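You operate a simulated robot arm through the tools that you are given. There is no shell and no other tool. Be economical: measure what you need, move in short steps, check, and stop when the job is done.

Carry out the task below with a simulated robot arm. There is one attempt and no reset: what you move stays moved.

TASK
Slide the white tub with red knob along the top of the wide silver table until it stands next to the purple yarn cone.

It is judged by the outcome, as a careful person would: the job done as asked, and still so three seconds after it is handed in. It fails if anything else is knocked over, pushed out of place, dropped, spilled or broken.

THE ROBOT
A 7-joint arm with a two-finger parallel gripper, fixed in place. Base frame: the origin is at the foot of the arm, x ahead of it, y to its left, z up; the work surface is at about z = 0.9. Lengths are in m, angles in degrees, forces in N, time in s.
With the tool pointing down near the work surface it reaches from about 0.3 to 0.68 m from the base axis. Its first joint turns from -66.0 to 66.0 degrees. Payload 1.57 kg.
Tool frame: the origin (TCP) lies between the finger pads and is the grasp point; the fingertips stand 0.03 m ahead of it; z points along the fingers, y is the line along which they close. The gripper opens to 0.11 m. The fingers are 0.024 m wide and 0.012 m thick; the gripper's body (0.048 by 0.112 m) begins 0.078 m behind the TCP.
Orientation is that of the tool frame in the base frame, as [roll, pitch, yaw] about the fixed x, y, z axes, in that order (R = Rz(yaw) Ry(pitch) Rx(roll)). With the fingers straight down and closing along the base's y, the tool's x points along the base's -x, its y along +y and its z along -z.

THE INTERFACE
- The arm moves only by the tool nudge_tool. Its argument "series" is a list of rows, each a list of 7 numbers: the shift along the tool's x, y, z in m, then the turn, a rotation vector about the tool's x, y, z in degrees, then the closure, from 0 (fully open) to 1 (shut). In form: [[tx, ty, tz, ax, ay, az, hand], ...]. A call has 1 to 10 rows; each row shifts and turns the commanded pose from where the row before left it, along the tool's axes as they then stand. A row lasts 0.2 s, in which the tool goes at most 0.05 m and 8.6 degrees; a call with a longer step from one row to the next is refused whole, and so is a gripper value outside its range. A pose out of reach is approached as far as the arm can. The call stops where the force on the tool passes 40 N (or 10 N more than at its start, if that is more) or the arm is blocked; 0.2 s more then pass. The fingers move at their own pace (about 0.108 m/s each) and stop on an object; they squeeze with about 29 N. The grip force told is the motor's: it shows also when the fingers shut on nothing. Time passes only in rows, and 0.2 s behind the last, so rows that do not move let the fingers close. It gives the time, the measured TCP pose, the force on the tool (base axes), the opening and the grip force at its end, in the units of the frame above (readings bear some noise), and new pictures: "show" is both (left out), scene, wrist or none.
- Cameras (640 x 400 px; columns grow to the right, rows downward): "scene" is fixed at [0.1718, -0.3943, 1.4117]; the picture's right is [0.71, -0.70, 0.00], its down [-0.37, -0.38, -0.85] and it looks along [0.59, 0.60, -0.53] (base axes); focal length 320 px, centre (320, 200). "wrist" rides on the gripper at [-0.036, 0, -0.08] in the tool frame; the picture's right is [0.00, -1.00, 0.00], its down [0.97, 0.00, -0.24] and it looks along [0.24, 0.00, 0.97] (tool axes); focal length 218 px, centre (320, 200).
- point_at(camera, pixels): there is no depth. For up to 12 entries [column, row, z] of the newest picture of that camera ("zoom" is the newest enlarged one), the place [x, y] in the base frame at which the ray of that pixel passes the height z, good to about 0.002 m. No time passes.
- close_up(camera, box): a new picture of the part [left, top, right, bottom] of that camera's present view, enlarged. No time passes.
- finish_job(): hands the job in; it is judged then, once.

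Work in short steps. Measure before you move; look again where a grasp or a placing could have gone wrong, and mend it. You have 60 turns and 120 pictures in all, the two below and enlarged ones among them. Open the gripper and draw the arm clear of the work before you hand the job in, unless the task says otherwise; then end with one line.

The tools are called after ">>>" as a command line: name --pt "numbers of a row" for each row, then --argument value for the rest, lists and objects as JSON in quotes. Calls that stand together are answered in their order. nudge_tool: Moves the arm, as the interface text tells. Its arguments: {"type":"object","properties":{"series":{"type":"array"},"show":{"type":"string","enum":["both","scene","wrist","none"]}},"required":["series"]} The other tools are called the same way: point_at (camera, pixels) gives the place at which the rays of pixels pass given heights; close_up (camera, box) takes an enlarged picture of a part of a camera's view; finish_job () hands the job in.

At the start:

```text
t: 0.0
ee_pos: [0.4243, -0.0396, 1.122]
tool_rot: [-180.0, 0.0, 180.0]
ft_force: [0.5, 0.7, -0.3]
gripper_width: 0.1098
gripper_force: 0.1
```

scene: 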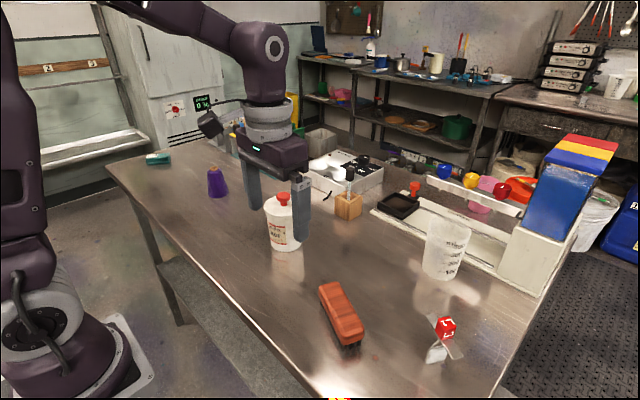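
wrist: 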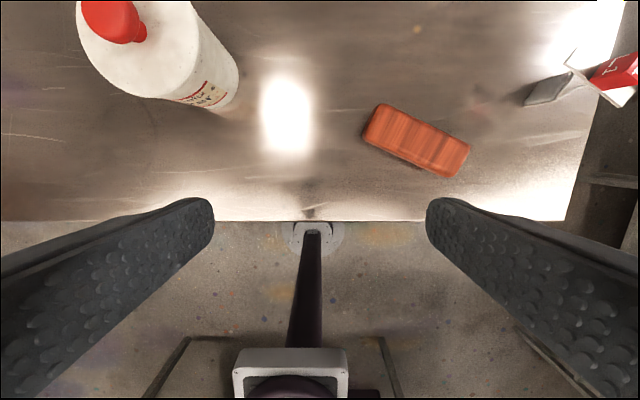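

The tub's base is near scene pixel (287,250), its knob near (283,197), and the purple cone's base near (218,197). I'll measure both and take an enlarged view.

>>> close_up --camera "scene" --box '[140, 130, 380, 280]'

>>> point_at --camera "scene" --pixels '[[287, 251, 0.9], [271, 246, 0.9], [303, 248, 0.9], [218, 197, 0.9], [209, 194, 0.9], [228, 194, 0.9], [283, 197, 1.0], [157, 160, 0.9]]'

>>> point_at --camera "wrist" --pixels '[[120, 20, 1.03], [236, 100, 0.9], [200, 112, 0.9]]'

```text
2.67 times, centred on (260, 205) of scene
```

zoom: 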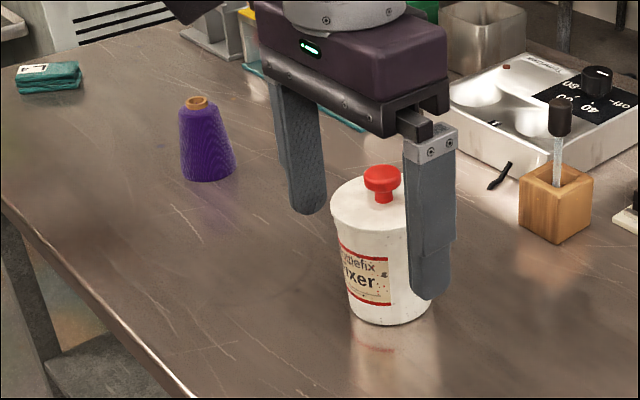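

```text
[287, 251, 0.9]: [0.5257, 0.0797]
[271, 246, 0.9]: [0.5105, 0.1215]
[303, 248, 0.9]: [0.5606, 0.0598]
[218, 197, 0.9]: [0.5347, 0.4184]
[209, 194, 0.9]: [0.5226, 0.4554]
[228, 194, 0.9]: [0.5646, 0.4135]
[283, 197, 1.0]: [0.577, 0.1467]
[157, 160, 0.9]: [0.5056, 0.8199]
```

```text
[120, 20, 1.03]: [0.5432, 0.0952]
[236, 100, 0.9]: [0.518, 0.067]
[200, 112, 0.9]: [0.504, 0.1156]
```

The tub is at about (0.547, 0.104), and the way to the cone looks clear. Next I'll measure the cone's size and height, the knob top, and the table's front edge.

>>> close_up --camera "scene" --box '[184, 150, 264, 200]'

>>> point_at --camera "scene" --pixels '[[213.9, 167.5, 0.98], [213.9, 167.5, 1.0], [213.9, 167.5, 1.02], [214, 280, 0.9], [160, 222, 0.9], [264.1, 208, 0.99], [264.1, 208, 1.01], [282.9, 192, 1.03], [282.9, 192, 1.05]]'

>>> close_up --camera "wrist" --box '[60, 0, 260, 125]'

```text
8.00 times, centred on (224, 175) of scene
```

zoom: 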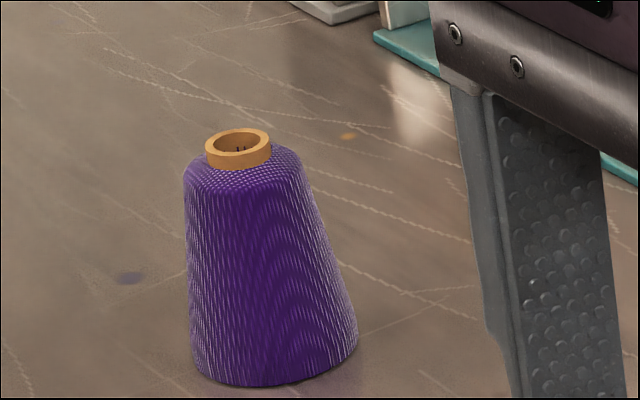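

```text
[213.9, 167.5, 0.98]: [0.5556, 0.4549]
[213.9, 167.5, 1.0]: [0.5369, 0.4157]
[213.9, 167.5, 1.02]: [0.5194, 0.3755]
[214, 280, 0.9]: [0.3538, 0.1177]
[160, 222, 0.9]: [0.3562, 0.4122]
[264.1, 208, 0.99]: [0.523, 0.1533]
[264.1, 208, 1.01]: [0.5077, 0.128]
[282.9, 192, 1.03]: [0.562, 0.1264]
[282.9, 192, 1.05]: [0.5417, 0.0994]
```

```text
3.20 times, centred on (160, 62) of wrist
```

zoom: 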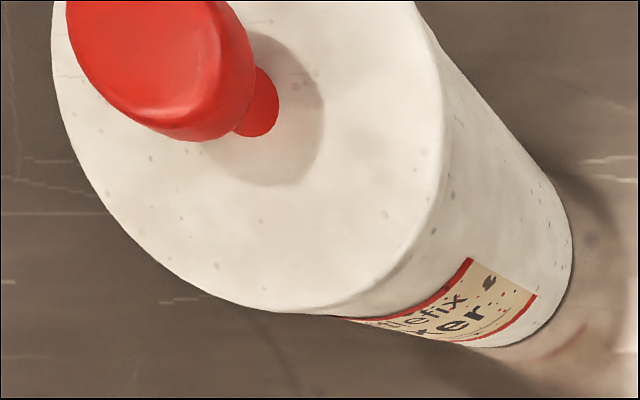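

Measured so far:
- **Cone:** base centre about (0.543, 0.439), radius 0.032.
- **Tub:** centre about (0.546, 0.107), knob top about z 1.05.

I'll move over the tub at the present height and turn 30° left. That way the fingers stay clear of the cone at the goal.

>>> nudge_tool --pt "-0.0244 0.0292 0 0 0 0 0" --pt "-0.0244 0.0292 0 0 0 0 0" --pt "-0.0244 0.0292 0 0 0 0 0" --pt "-0.0244 0.0292 0 0 0 0 0" --pt "-0.0244 0.0292 0 0 0 0 0" --pt "0 0 0 0 0 -7.5 0" --pt "0 0 0 0 0 -7.5 0" --pt "0 0 0 0 0 -7.5 0" --pt "0 0 0 0 0 -7.5 0" --pt "0 0 0 0 0 0 0"

```text
t: 2.2
ee_pos: [0.5457, 0.107, 1.1218]
tool_rot: [-179.9, 0.0, -149.8]
ft_force: [-1.3, -0.2, 0.3]
gripper_width: 0.1099
gripper_force: 0.0
```

scene: 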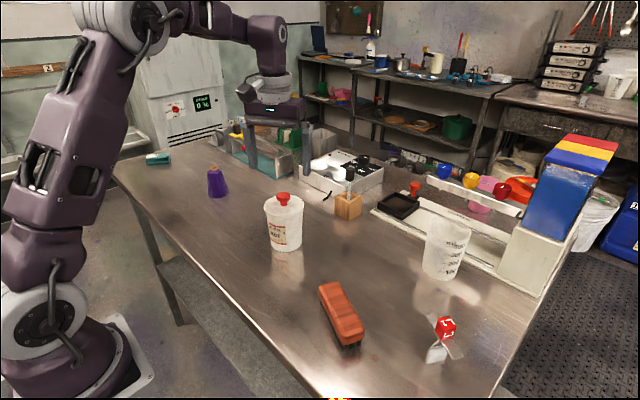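
wrist: 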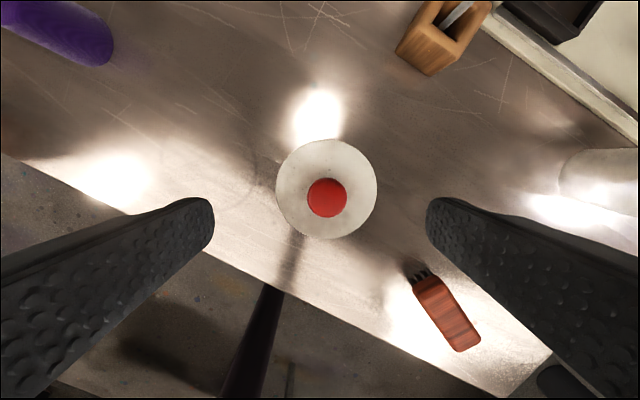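

The lid sits centred near wrist pixel (326,189). I'll measure the lid, the knob and the cone's base.

>>> point_at --camera "wrist" --pixels '[[326.5, 189, 1.0], [276, 189, 1.0], [377, 189, 1.0], [327, 197, 1.045], [113, 45, 0.905], [100, 65, 0.9]]'

>>> close_up --camera "scene" --box '[235, 175, 331, 265]'

```text
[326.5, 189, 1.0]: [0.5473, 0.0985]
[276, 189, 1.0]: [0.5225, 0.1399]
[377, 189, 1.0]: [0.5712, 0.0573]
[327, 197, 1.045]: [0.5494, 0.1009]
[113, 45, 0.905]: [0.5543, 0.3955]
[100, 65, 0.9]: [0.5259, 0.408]
```

```text
4.44 times, centred on (283, 220) of scene
```

zoom: 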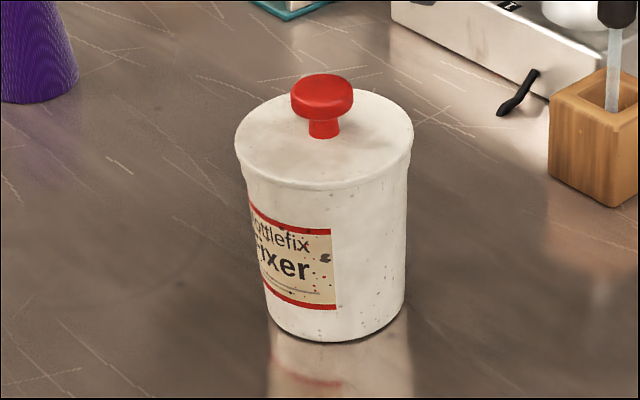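

The lid is about 0.092 wide, centred at (0.548, 0.101), with its top near z 1.007. I'll shift to centre the fingers and lower until the tips are just above the lid, then check.

>>> nudge_tool --pt "0.001 -0.0063 0 0 0 0 0" --pt "0 0 0.025 0 0 0 0" --pt "0 0 0.025 0 0 0 0" --pt "0 0 0.025 0 0 0 0" --pt "0 0 0 0 0 0 0"

>>> close_up --camera "scene" --box '[235, 155, 331, 215]'

```text
t: 3.4
ee_pos: [0.5488, 0.1005, 1.0477]
tool_rot: [179.9, 0.0, -150.1]
ft_force: [-0.3, -0.3, 0.4]
gripper_width: 0.1101
gripper_force: 0.1
```

scene: 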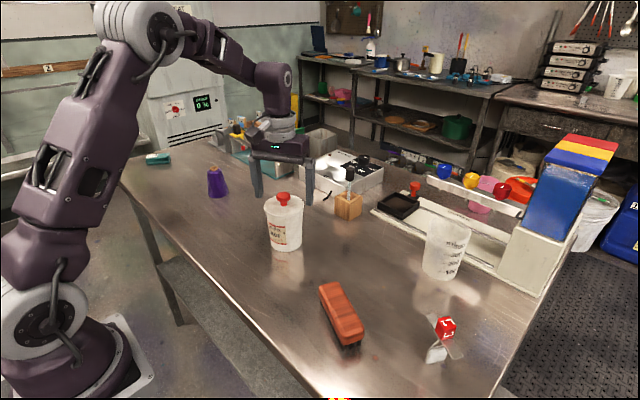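
wrist: 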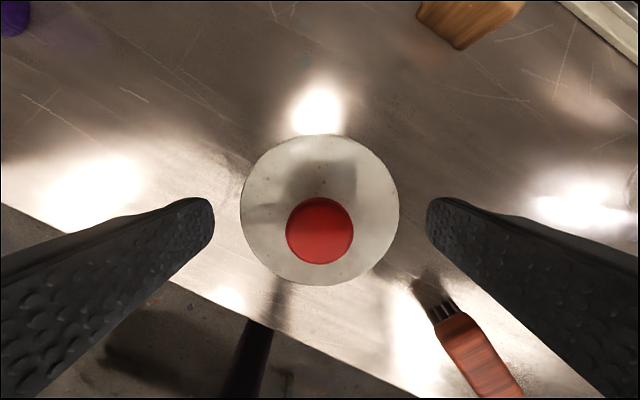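

```text
6.67 times, centred on (283, 185) of scene
```

zoom: 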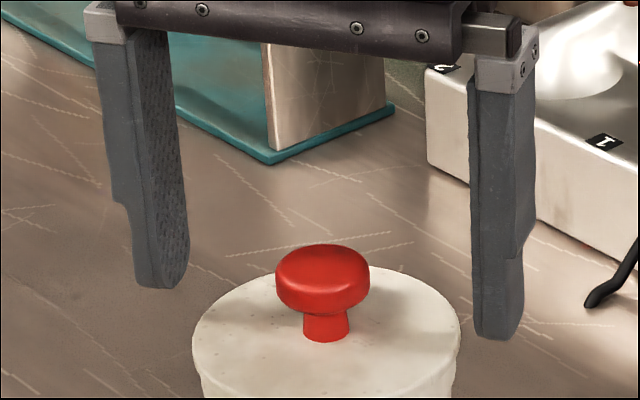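

The lid is centred between the fingers across the closing line (column 320, with the fingers at 213 and 427). I'll check the fore-aft centring.

>>> point_at --camera "wrist" --pixels '[[320, 226, 1.05], [320, 210, 1.005], [240, 207, 1.005], [399, 207, 1.005], [320, 135, 1.005], [320, 286, 1.005]]'

```text
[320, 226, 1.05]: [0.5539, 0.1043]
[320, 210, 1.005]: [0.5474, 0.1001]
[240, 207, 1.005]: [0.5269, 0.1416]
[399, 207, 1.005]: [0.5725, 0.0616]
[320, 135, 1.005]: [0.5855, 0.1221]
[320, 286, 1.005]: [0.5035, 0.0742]
```

It is centred at (0.548, 0.100). I'll lower to z ≈ 0.987, where the fingertips sit at 0.957 and the gripper body clears the knob.

>>> nudge_tool --pt "0 0 0.02 0 0 0 0" --pt "0 0 0.02 0 0 0 0" --pt "0 0 0.02 0 0 0 0" --pt "0 0 0 0 0 0 0"

>>> close_up --camera "scene" --box '[225, 155, 345, 260]'

```text
t: 4.4
ee_pos: [0.5493, 0.1014, 0.9876]
tool_rot: [179.9, -0.1, -150.0]
ft_force: [-0.4, 0.5, 0.0]
gripper_width: 0.11
gripper_force: 0.1
```

scene: 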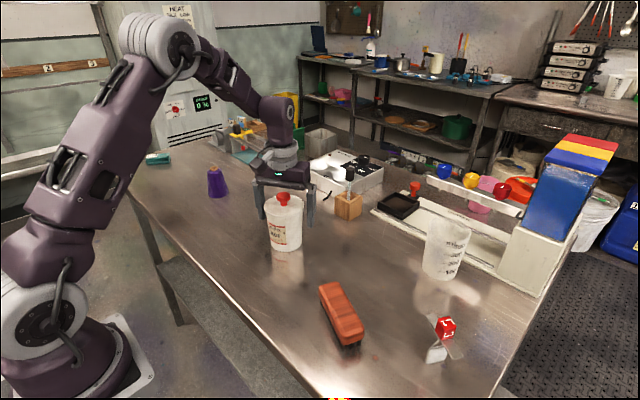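
wrist: 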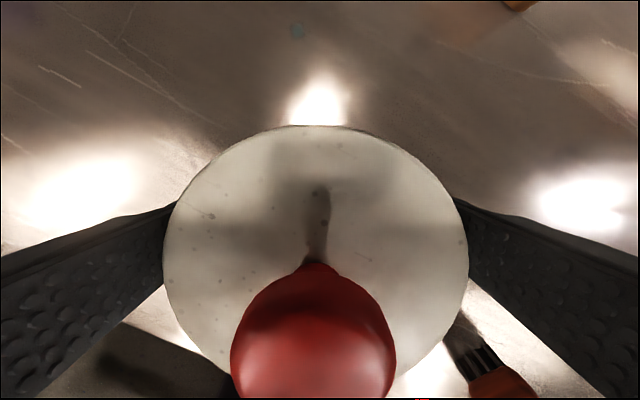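

```text
3.81 times, centred on (285, 208) of scene
```

zoom: 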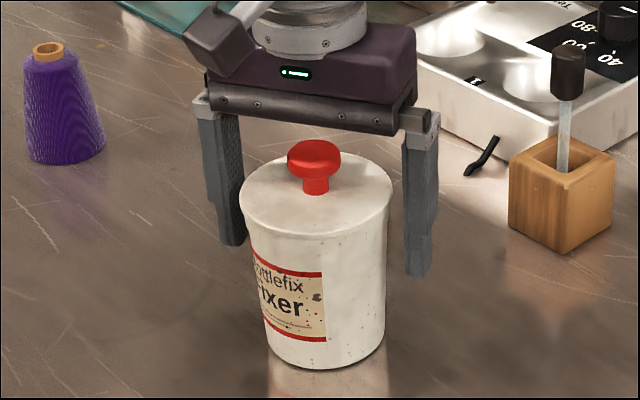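

The fingers straddle the tub. I'll close onto it.

>>> nudge_tool --pt "0 0 0 0 0 0 0.15" --pt "0 0 0 0 0 0 0.25" --pt "0 0 0 0 0 0 0.35" --pt "0 0 0 0 0 0 0.35"

>>> close_up --camera "scene" --box '[225, 155, 345, 260]'

```text
t: 5.4
ee_pos: [0.5501, 0.1008, 0.9874]
tool_rot: [-180.0, 0.0, -150.1]
ft_force: [-0.8, 0.4, -0.3]
gripper_width: 0.0899
gripper_force: 28.5
```

scene: 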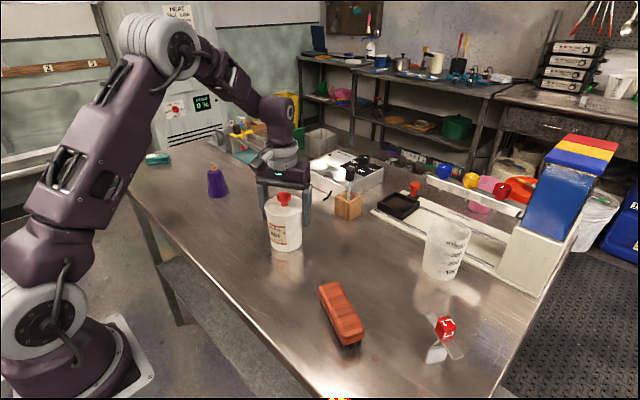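
wrist: 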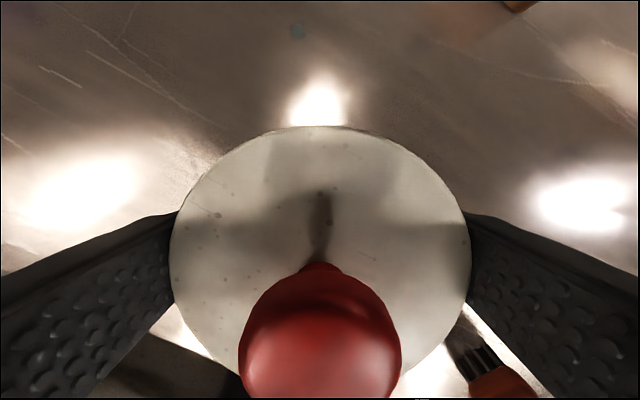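

```text
3.81 times, centred on (285, 208) of scene
```

zoom: 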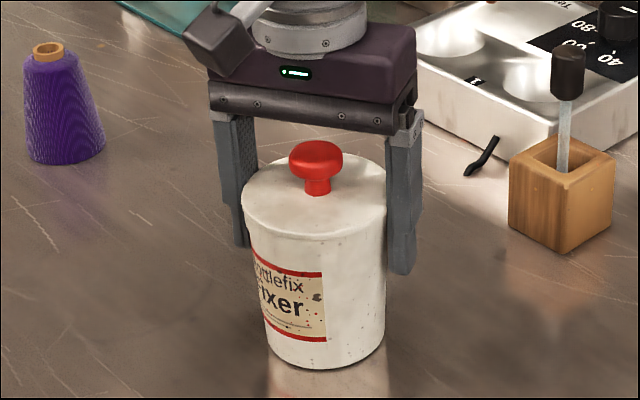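

The tub is held (opening 0.090, grip force 28.5 N). I'll slide it halfway toward (0.466, 0.37), level along the table, and then check.

>>> nudge_tool --pt "-0.003 0.012 0 0 0 0 0.35" --pt "-0.0045 0.02 0 0 0 0 0.35" --pt "-0.0045 0.02 0 0 0 0 0.35" --pt "-0.0045 0.02 0 0 0 0 0.35" --pt "-0.0045 0.02 0 0 0 0 0.35" --pt "-0.0045 0.02 0 0 0 0 0.35" --pt "-0.0045 0.02 0 0 0 0 0.35" --pt "-0.0025 0.012 0 0 0 0 0.35" --pt "0 0 0 0 0 0 0.35"

>>> close_up --camera "scene" --box '[160, 135, 320, 235]'

```text
t: 7.4
ee_pos: [0.5051, 0.2407, 0.9872]
tool_rot: [-180.0, 0.1, -150.1]
ft_force: [2.9, -5.9, 17.5]
gripper_width: 0.0897
gripper_force: 28.9
```

scene: 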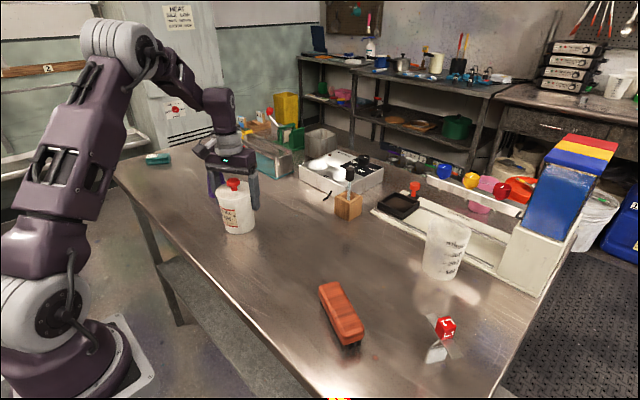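
wrist: 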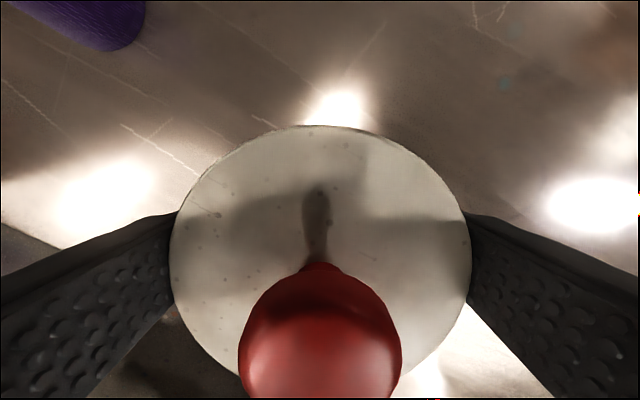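

```text
4.00 times, centred on (240, 185) of scene
```

zoom: 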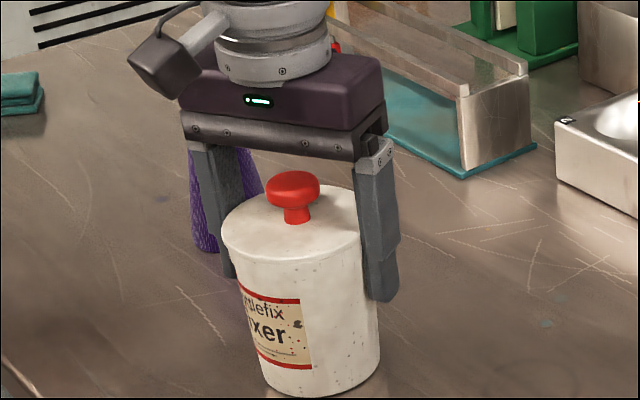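

The tub slid smoothly. I'll use the wrist view to refine the cone's base position, which shows near (145,10)–(113,50).

>>> close_up --camera "wrist" --box '[0, 0, 200, 125]'

>>> point_at --camera "wrist" --pixels '[[145, 8, 0.9], [138, 35, 0.9], [125, 46, 0.9], [108, 51, 0.9], [88, 48, 0.9]]'

```text
3.20 times, centred on (100, 62) of wrist
```

zoom: 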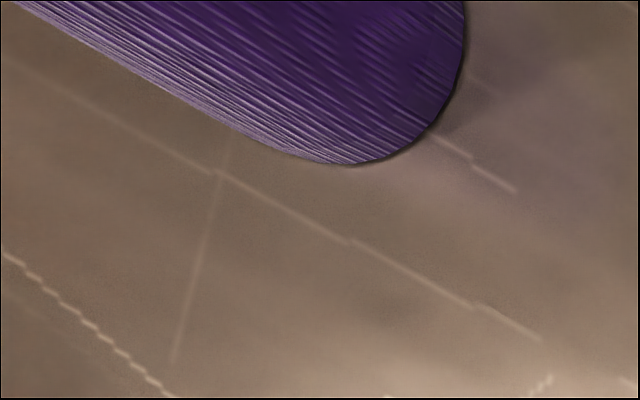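

```text
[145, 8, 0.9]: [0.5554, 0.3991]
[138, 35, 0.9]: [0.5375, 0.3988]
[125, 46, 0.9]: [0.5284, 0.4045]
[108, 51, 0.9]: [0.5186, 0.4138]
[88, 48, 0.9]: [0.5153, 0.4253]
```

The cone's base fits a circle at (0.546, 0.429) with radius 0.031. The target tub centre is (0.4724, 0.3865), a centre distance of 0.085, which leaves a small gap. I'll slide three-quarters of the remaining way.

>>> nudge_tool --pt "-0.0036 0.0114 0 0 0 0 0.35" --pt "-0.0056 0.0178 0 0 0 0 0.35" --pt "-0.0056 0.0178 0 0 0 0 0.35" --pt "-0.0056 0.0178 0 0 0 0 0.35" --pt "-0.0056 0.0178 0 0 0 0 0.35" --pt "-0.0056 0.0178 0 0 0 0 0.35" --pt "-0.002 0.0064 0 0 0 0 0.35" --pt "0 0 0 0 0 0 0.35"

>>> close_up --camera "scene" --box '[140, 135, 300, 235]'

```text
t: 9.2
ee_pos: [0.4811, 0.351, 0.987]
tool_rot: [179.9, 0.0, -150.0]
ft_force: [1.5, -9.0, 22.8]
gripper_width: 0.09
gripper_force: 28.7
```

scene: 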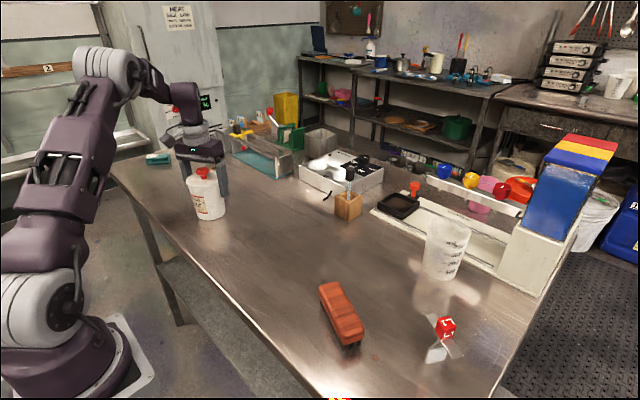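
wrist: 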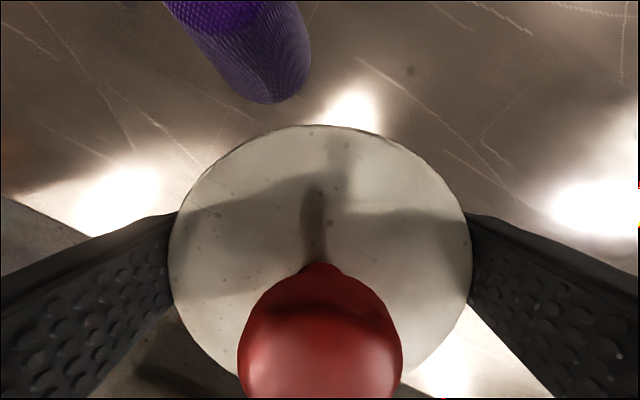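

```text
4.00 times, centred on (220, 185) of scene
```

zoom: 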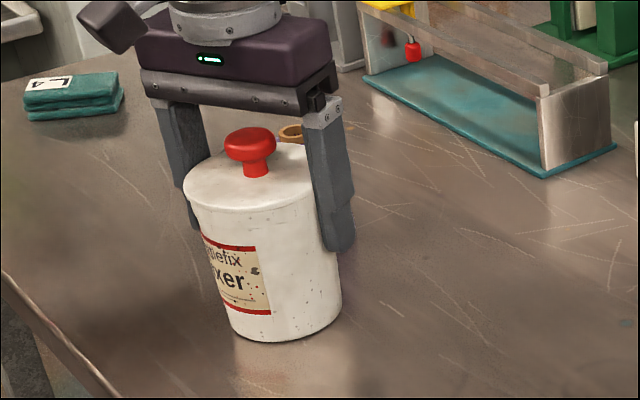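

The cone appears ahead at wrist (255,60), clear of the tub. I'll make the last 0.037 m in slow steps.

>>> nudge_tool --pt "-0.002 0.007 0 0 0 0 0.35" --pt "-0.002 0.007 0 0 0 0 0.35" --pt "-0.002 0.007 0 0 0 0 0.35" --pt "-0.002 0.007 0 0 0 0 0.35" --pt "-0.0022 0.0071 0 0 0 0 0.35" --pt "0 0 0 0 0 0 0.35"

>>> point_at --camera "wrist" --pixels '[[320, 125, 1.005]]'

```text
t: 10.6
ee_pos: [0.4722, 0.3853, 0.9875]
tool_rot: [180.0, 0.0, -150.1]
ft_force: [1.3, -8.5, 17.7]
gripper_width: 0.0897
gripper_force: 28.8
```

scene: 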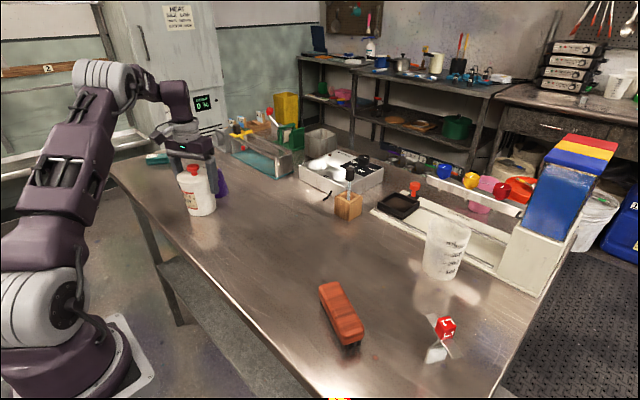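
wrist: 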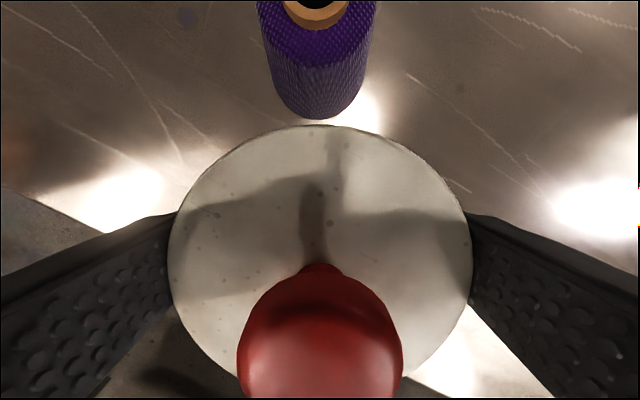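

```text
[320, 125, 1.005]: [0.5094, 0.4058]
```

The cone's base edge shows at wrist (320,118), with a small gap beyond the lid edge at row 125. I'll release slowly.

>>> nudge_tool --pt "0 0 0 0 0 0 0.18" --pt "0 0 0 0 0 0 0.12" --pt "0 0 0 0 0 0 0" --pt "0 0 0 0 0 0 0"

```text
t: 11.6
ee_pos: [0.4722, 0.3871, 0.9877]
tool_rot: [179.9, 0.0, -150.1]
ft_force: [0.5, 0.1, 0.7]
gripper_width: 0.1101
gripper_force: 0.0
```

scene: 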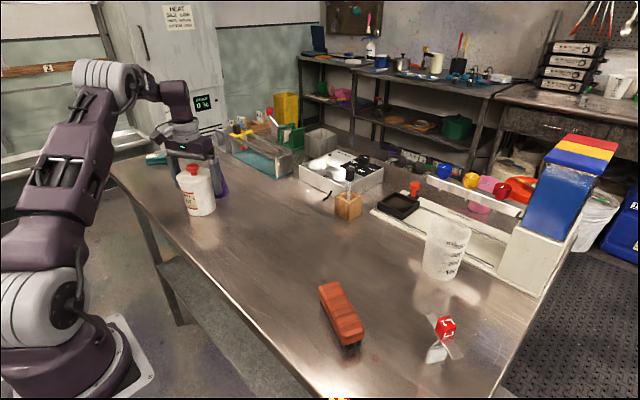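
wrist: 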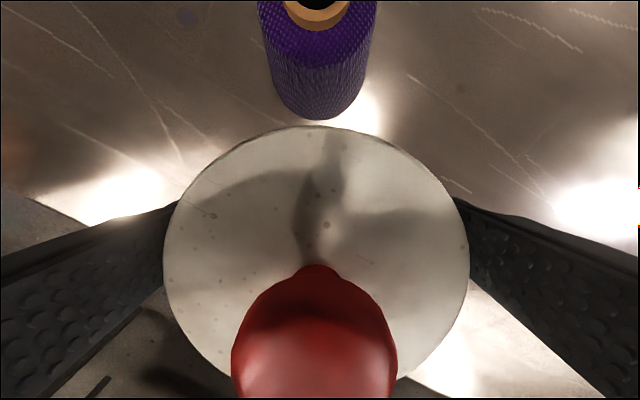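

The fingers are clear on both sides, much as they were before the grasp. I'll raise straight up.

>>> nudge_tool --pt "0 0 -0.01 0 0 0 0" --pt "0 0 -0.02 0 0 0 0" --pt "0 0 -0.03 0 0 0 0" --pt "0 0 -0.04 0 0 0 0" --pt "0 0 -0.04 0 0 0 0" --pt "0 0 0 0 0 0 0"

>>> close_up --camera "scene" --box '[140, 135, 300, 235]'

```text
t: 13.0
ee_pos: [0.4724, 0.3848, 1.1268]
tool_rot: [179.9, -0.1, -150.0]
ft_force: [-0.3, 0.4, 0.3]
gripper_width: 0.1101
gripper_force: 0.0
```

scene: 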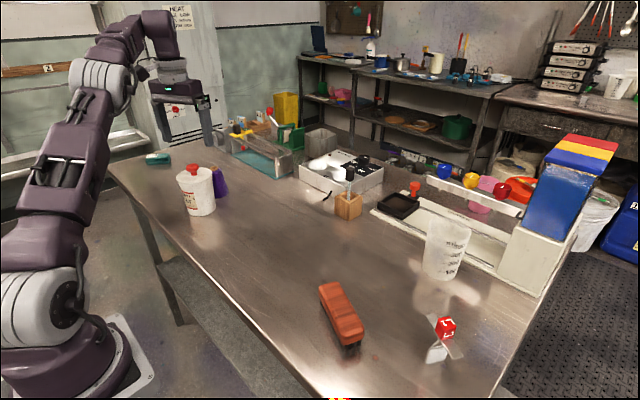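
wrist: 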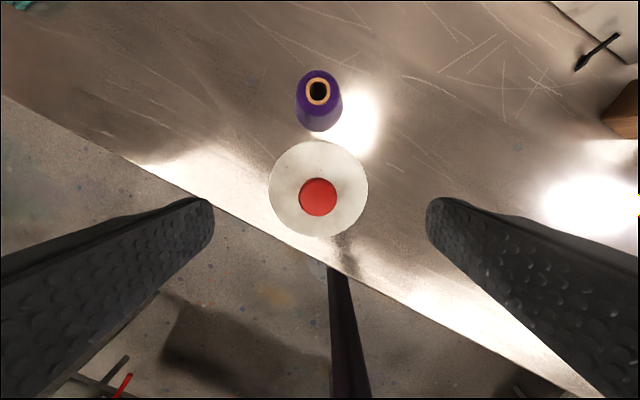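

```text
4.00 times, centred on (220, 185) of scene
```

zoom: 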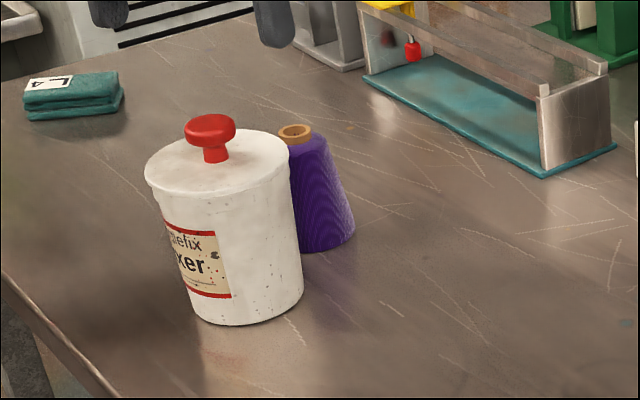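

The tub stands upright right beside the cone, and the cone hasn't moved. I'll draw the arm away to the side, staying above everything.

>>> nudge_tool --pt "0 0 -0.03 0 0 0 0" --pt "0 -0.03 0 0 0 0 0" --pt "0 -0.04 0 0 0 0 0" --pt "0 -0.04 0 0 0 0 0" --pt "0 -0.04 0 0 0 0 0" --pt "0 -0.03 0 0 0 0 0" --pt "0 0 0 0 0 0 0" --show "scene"

```text
t: 14.6
ee_pos: [0.5538, 0.2212, 1.1483]
tool_rot: [-179.9, -0.1, -150.0]
ft_force: [0.2, 0.5, 0.6]
gripper_width: 0.1101
gripper_force: 0.0
out of reach, approached as far as the arm can: row 1
```

scene: 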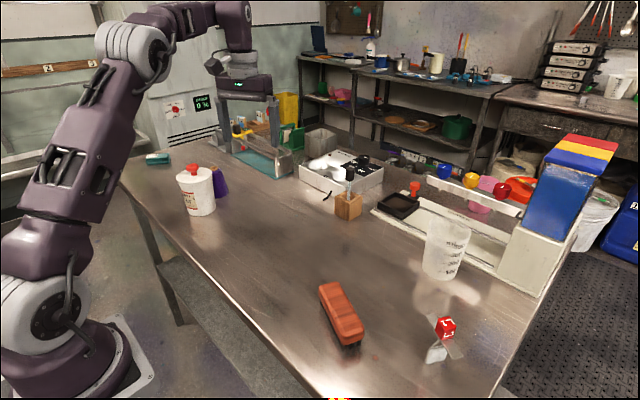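

The arm is clear, the gripper is open and nothing else has moved, so I'm handing the job in.

>>> finish_job

```text
The job is handed in.
```

The white tub with the red knob was slid along the silver table and now stands upright right next to the purple yarn cone, with nothing else moved.
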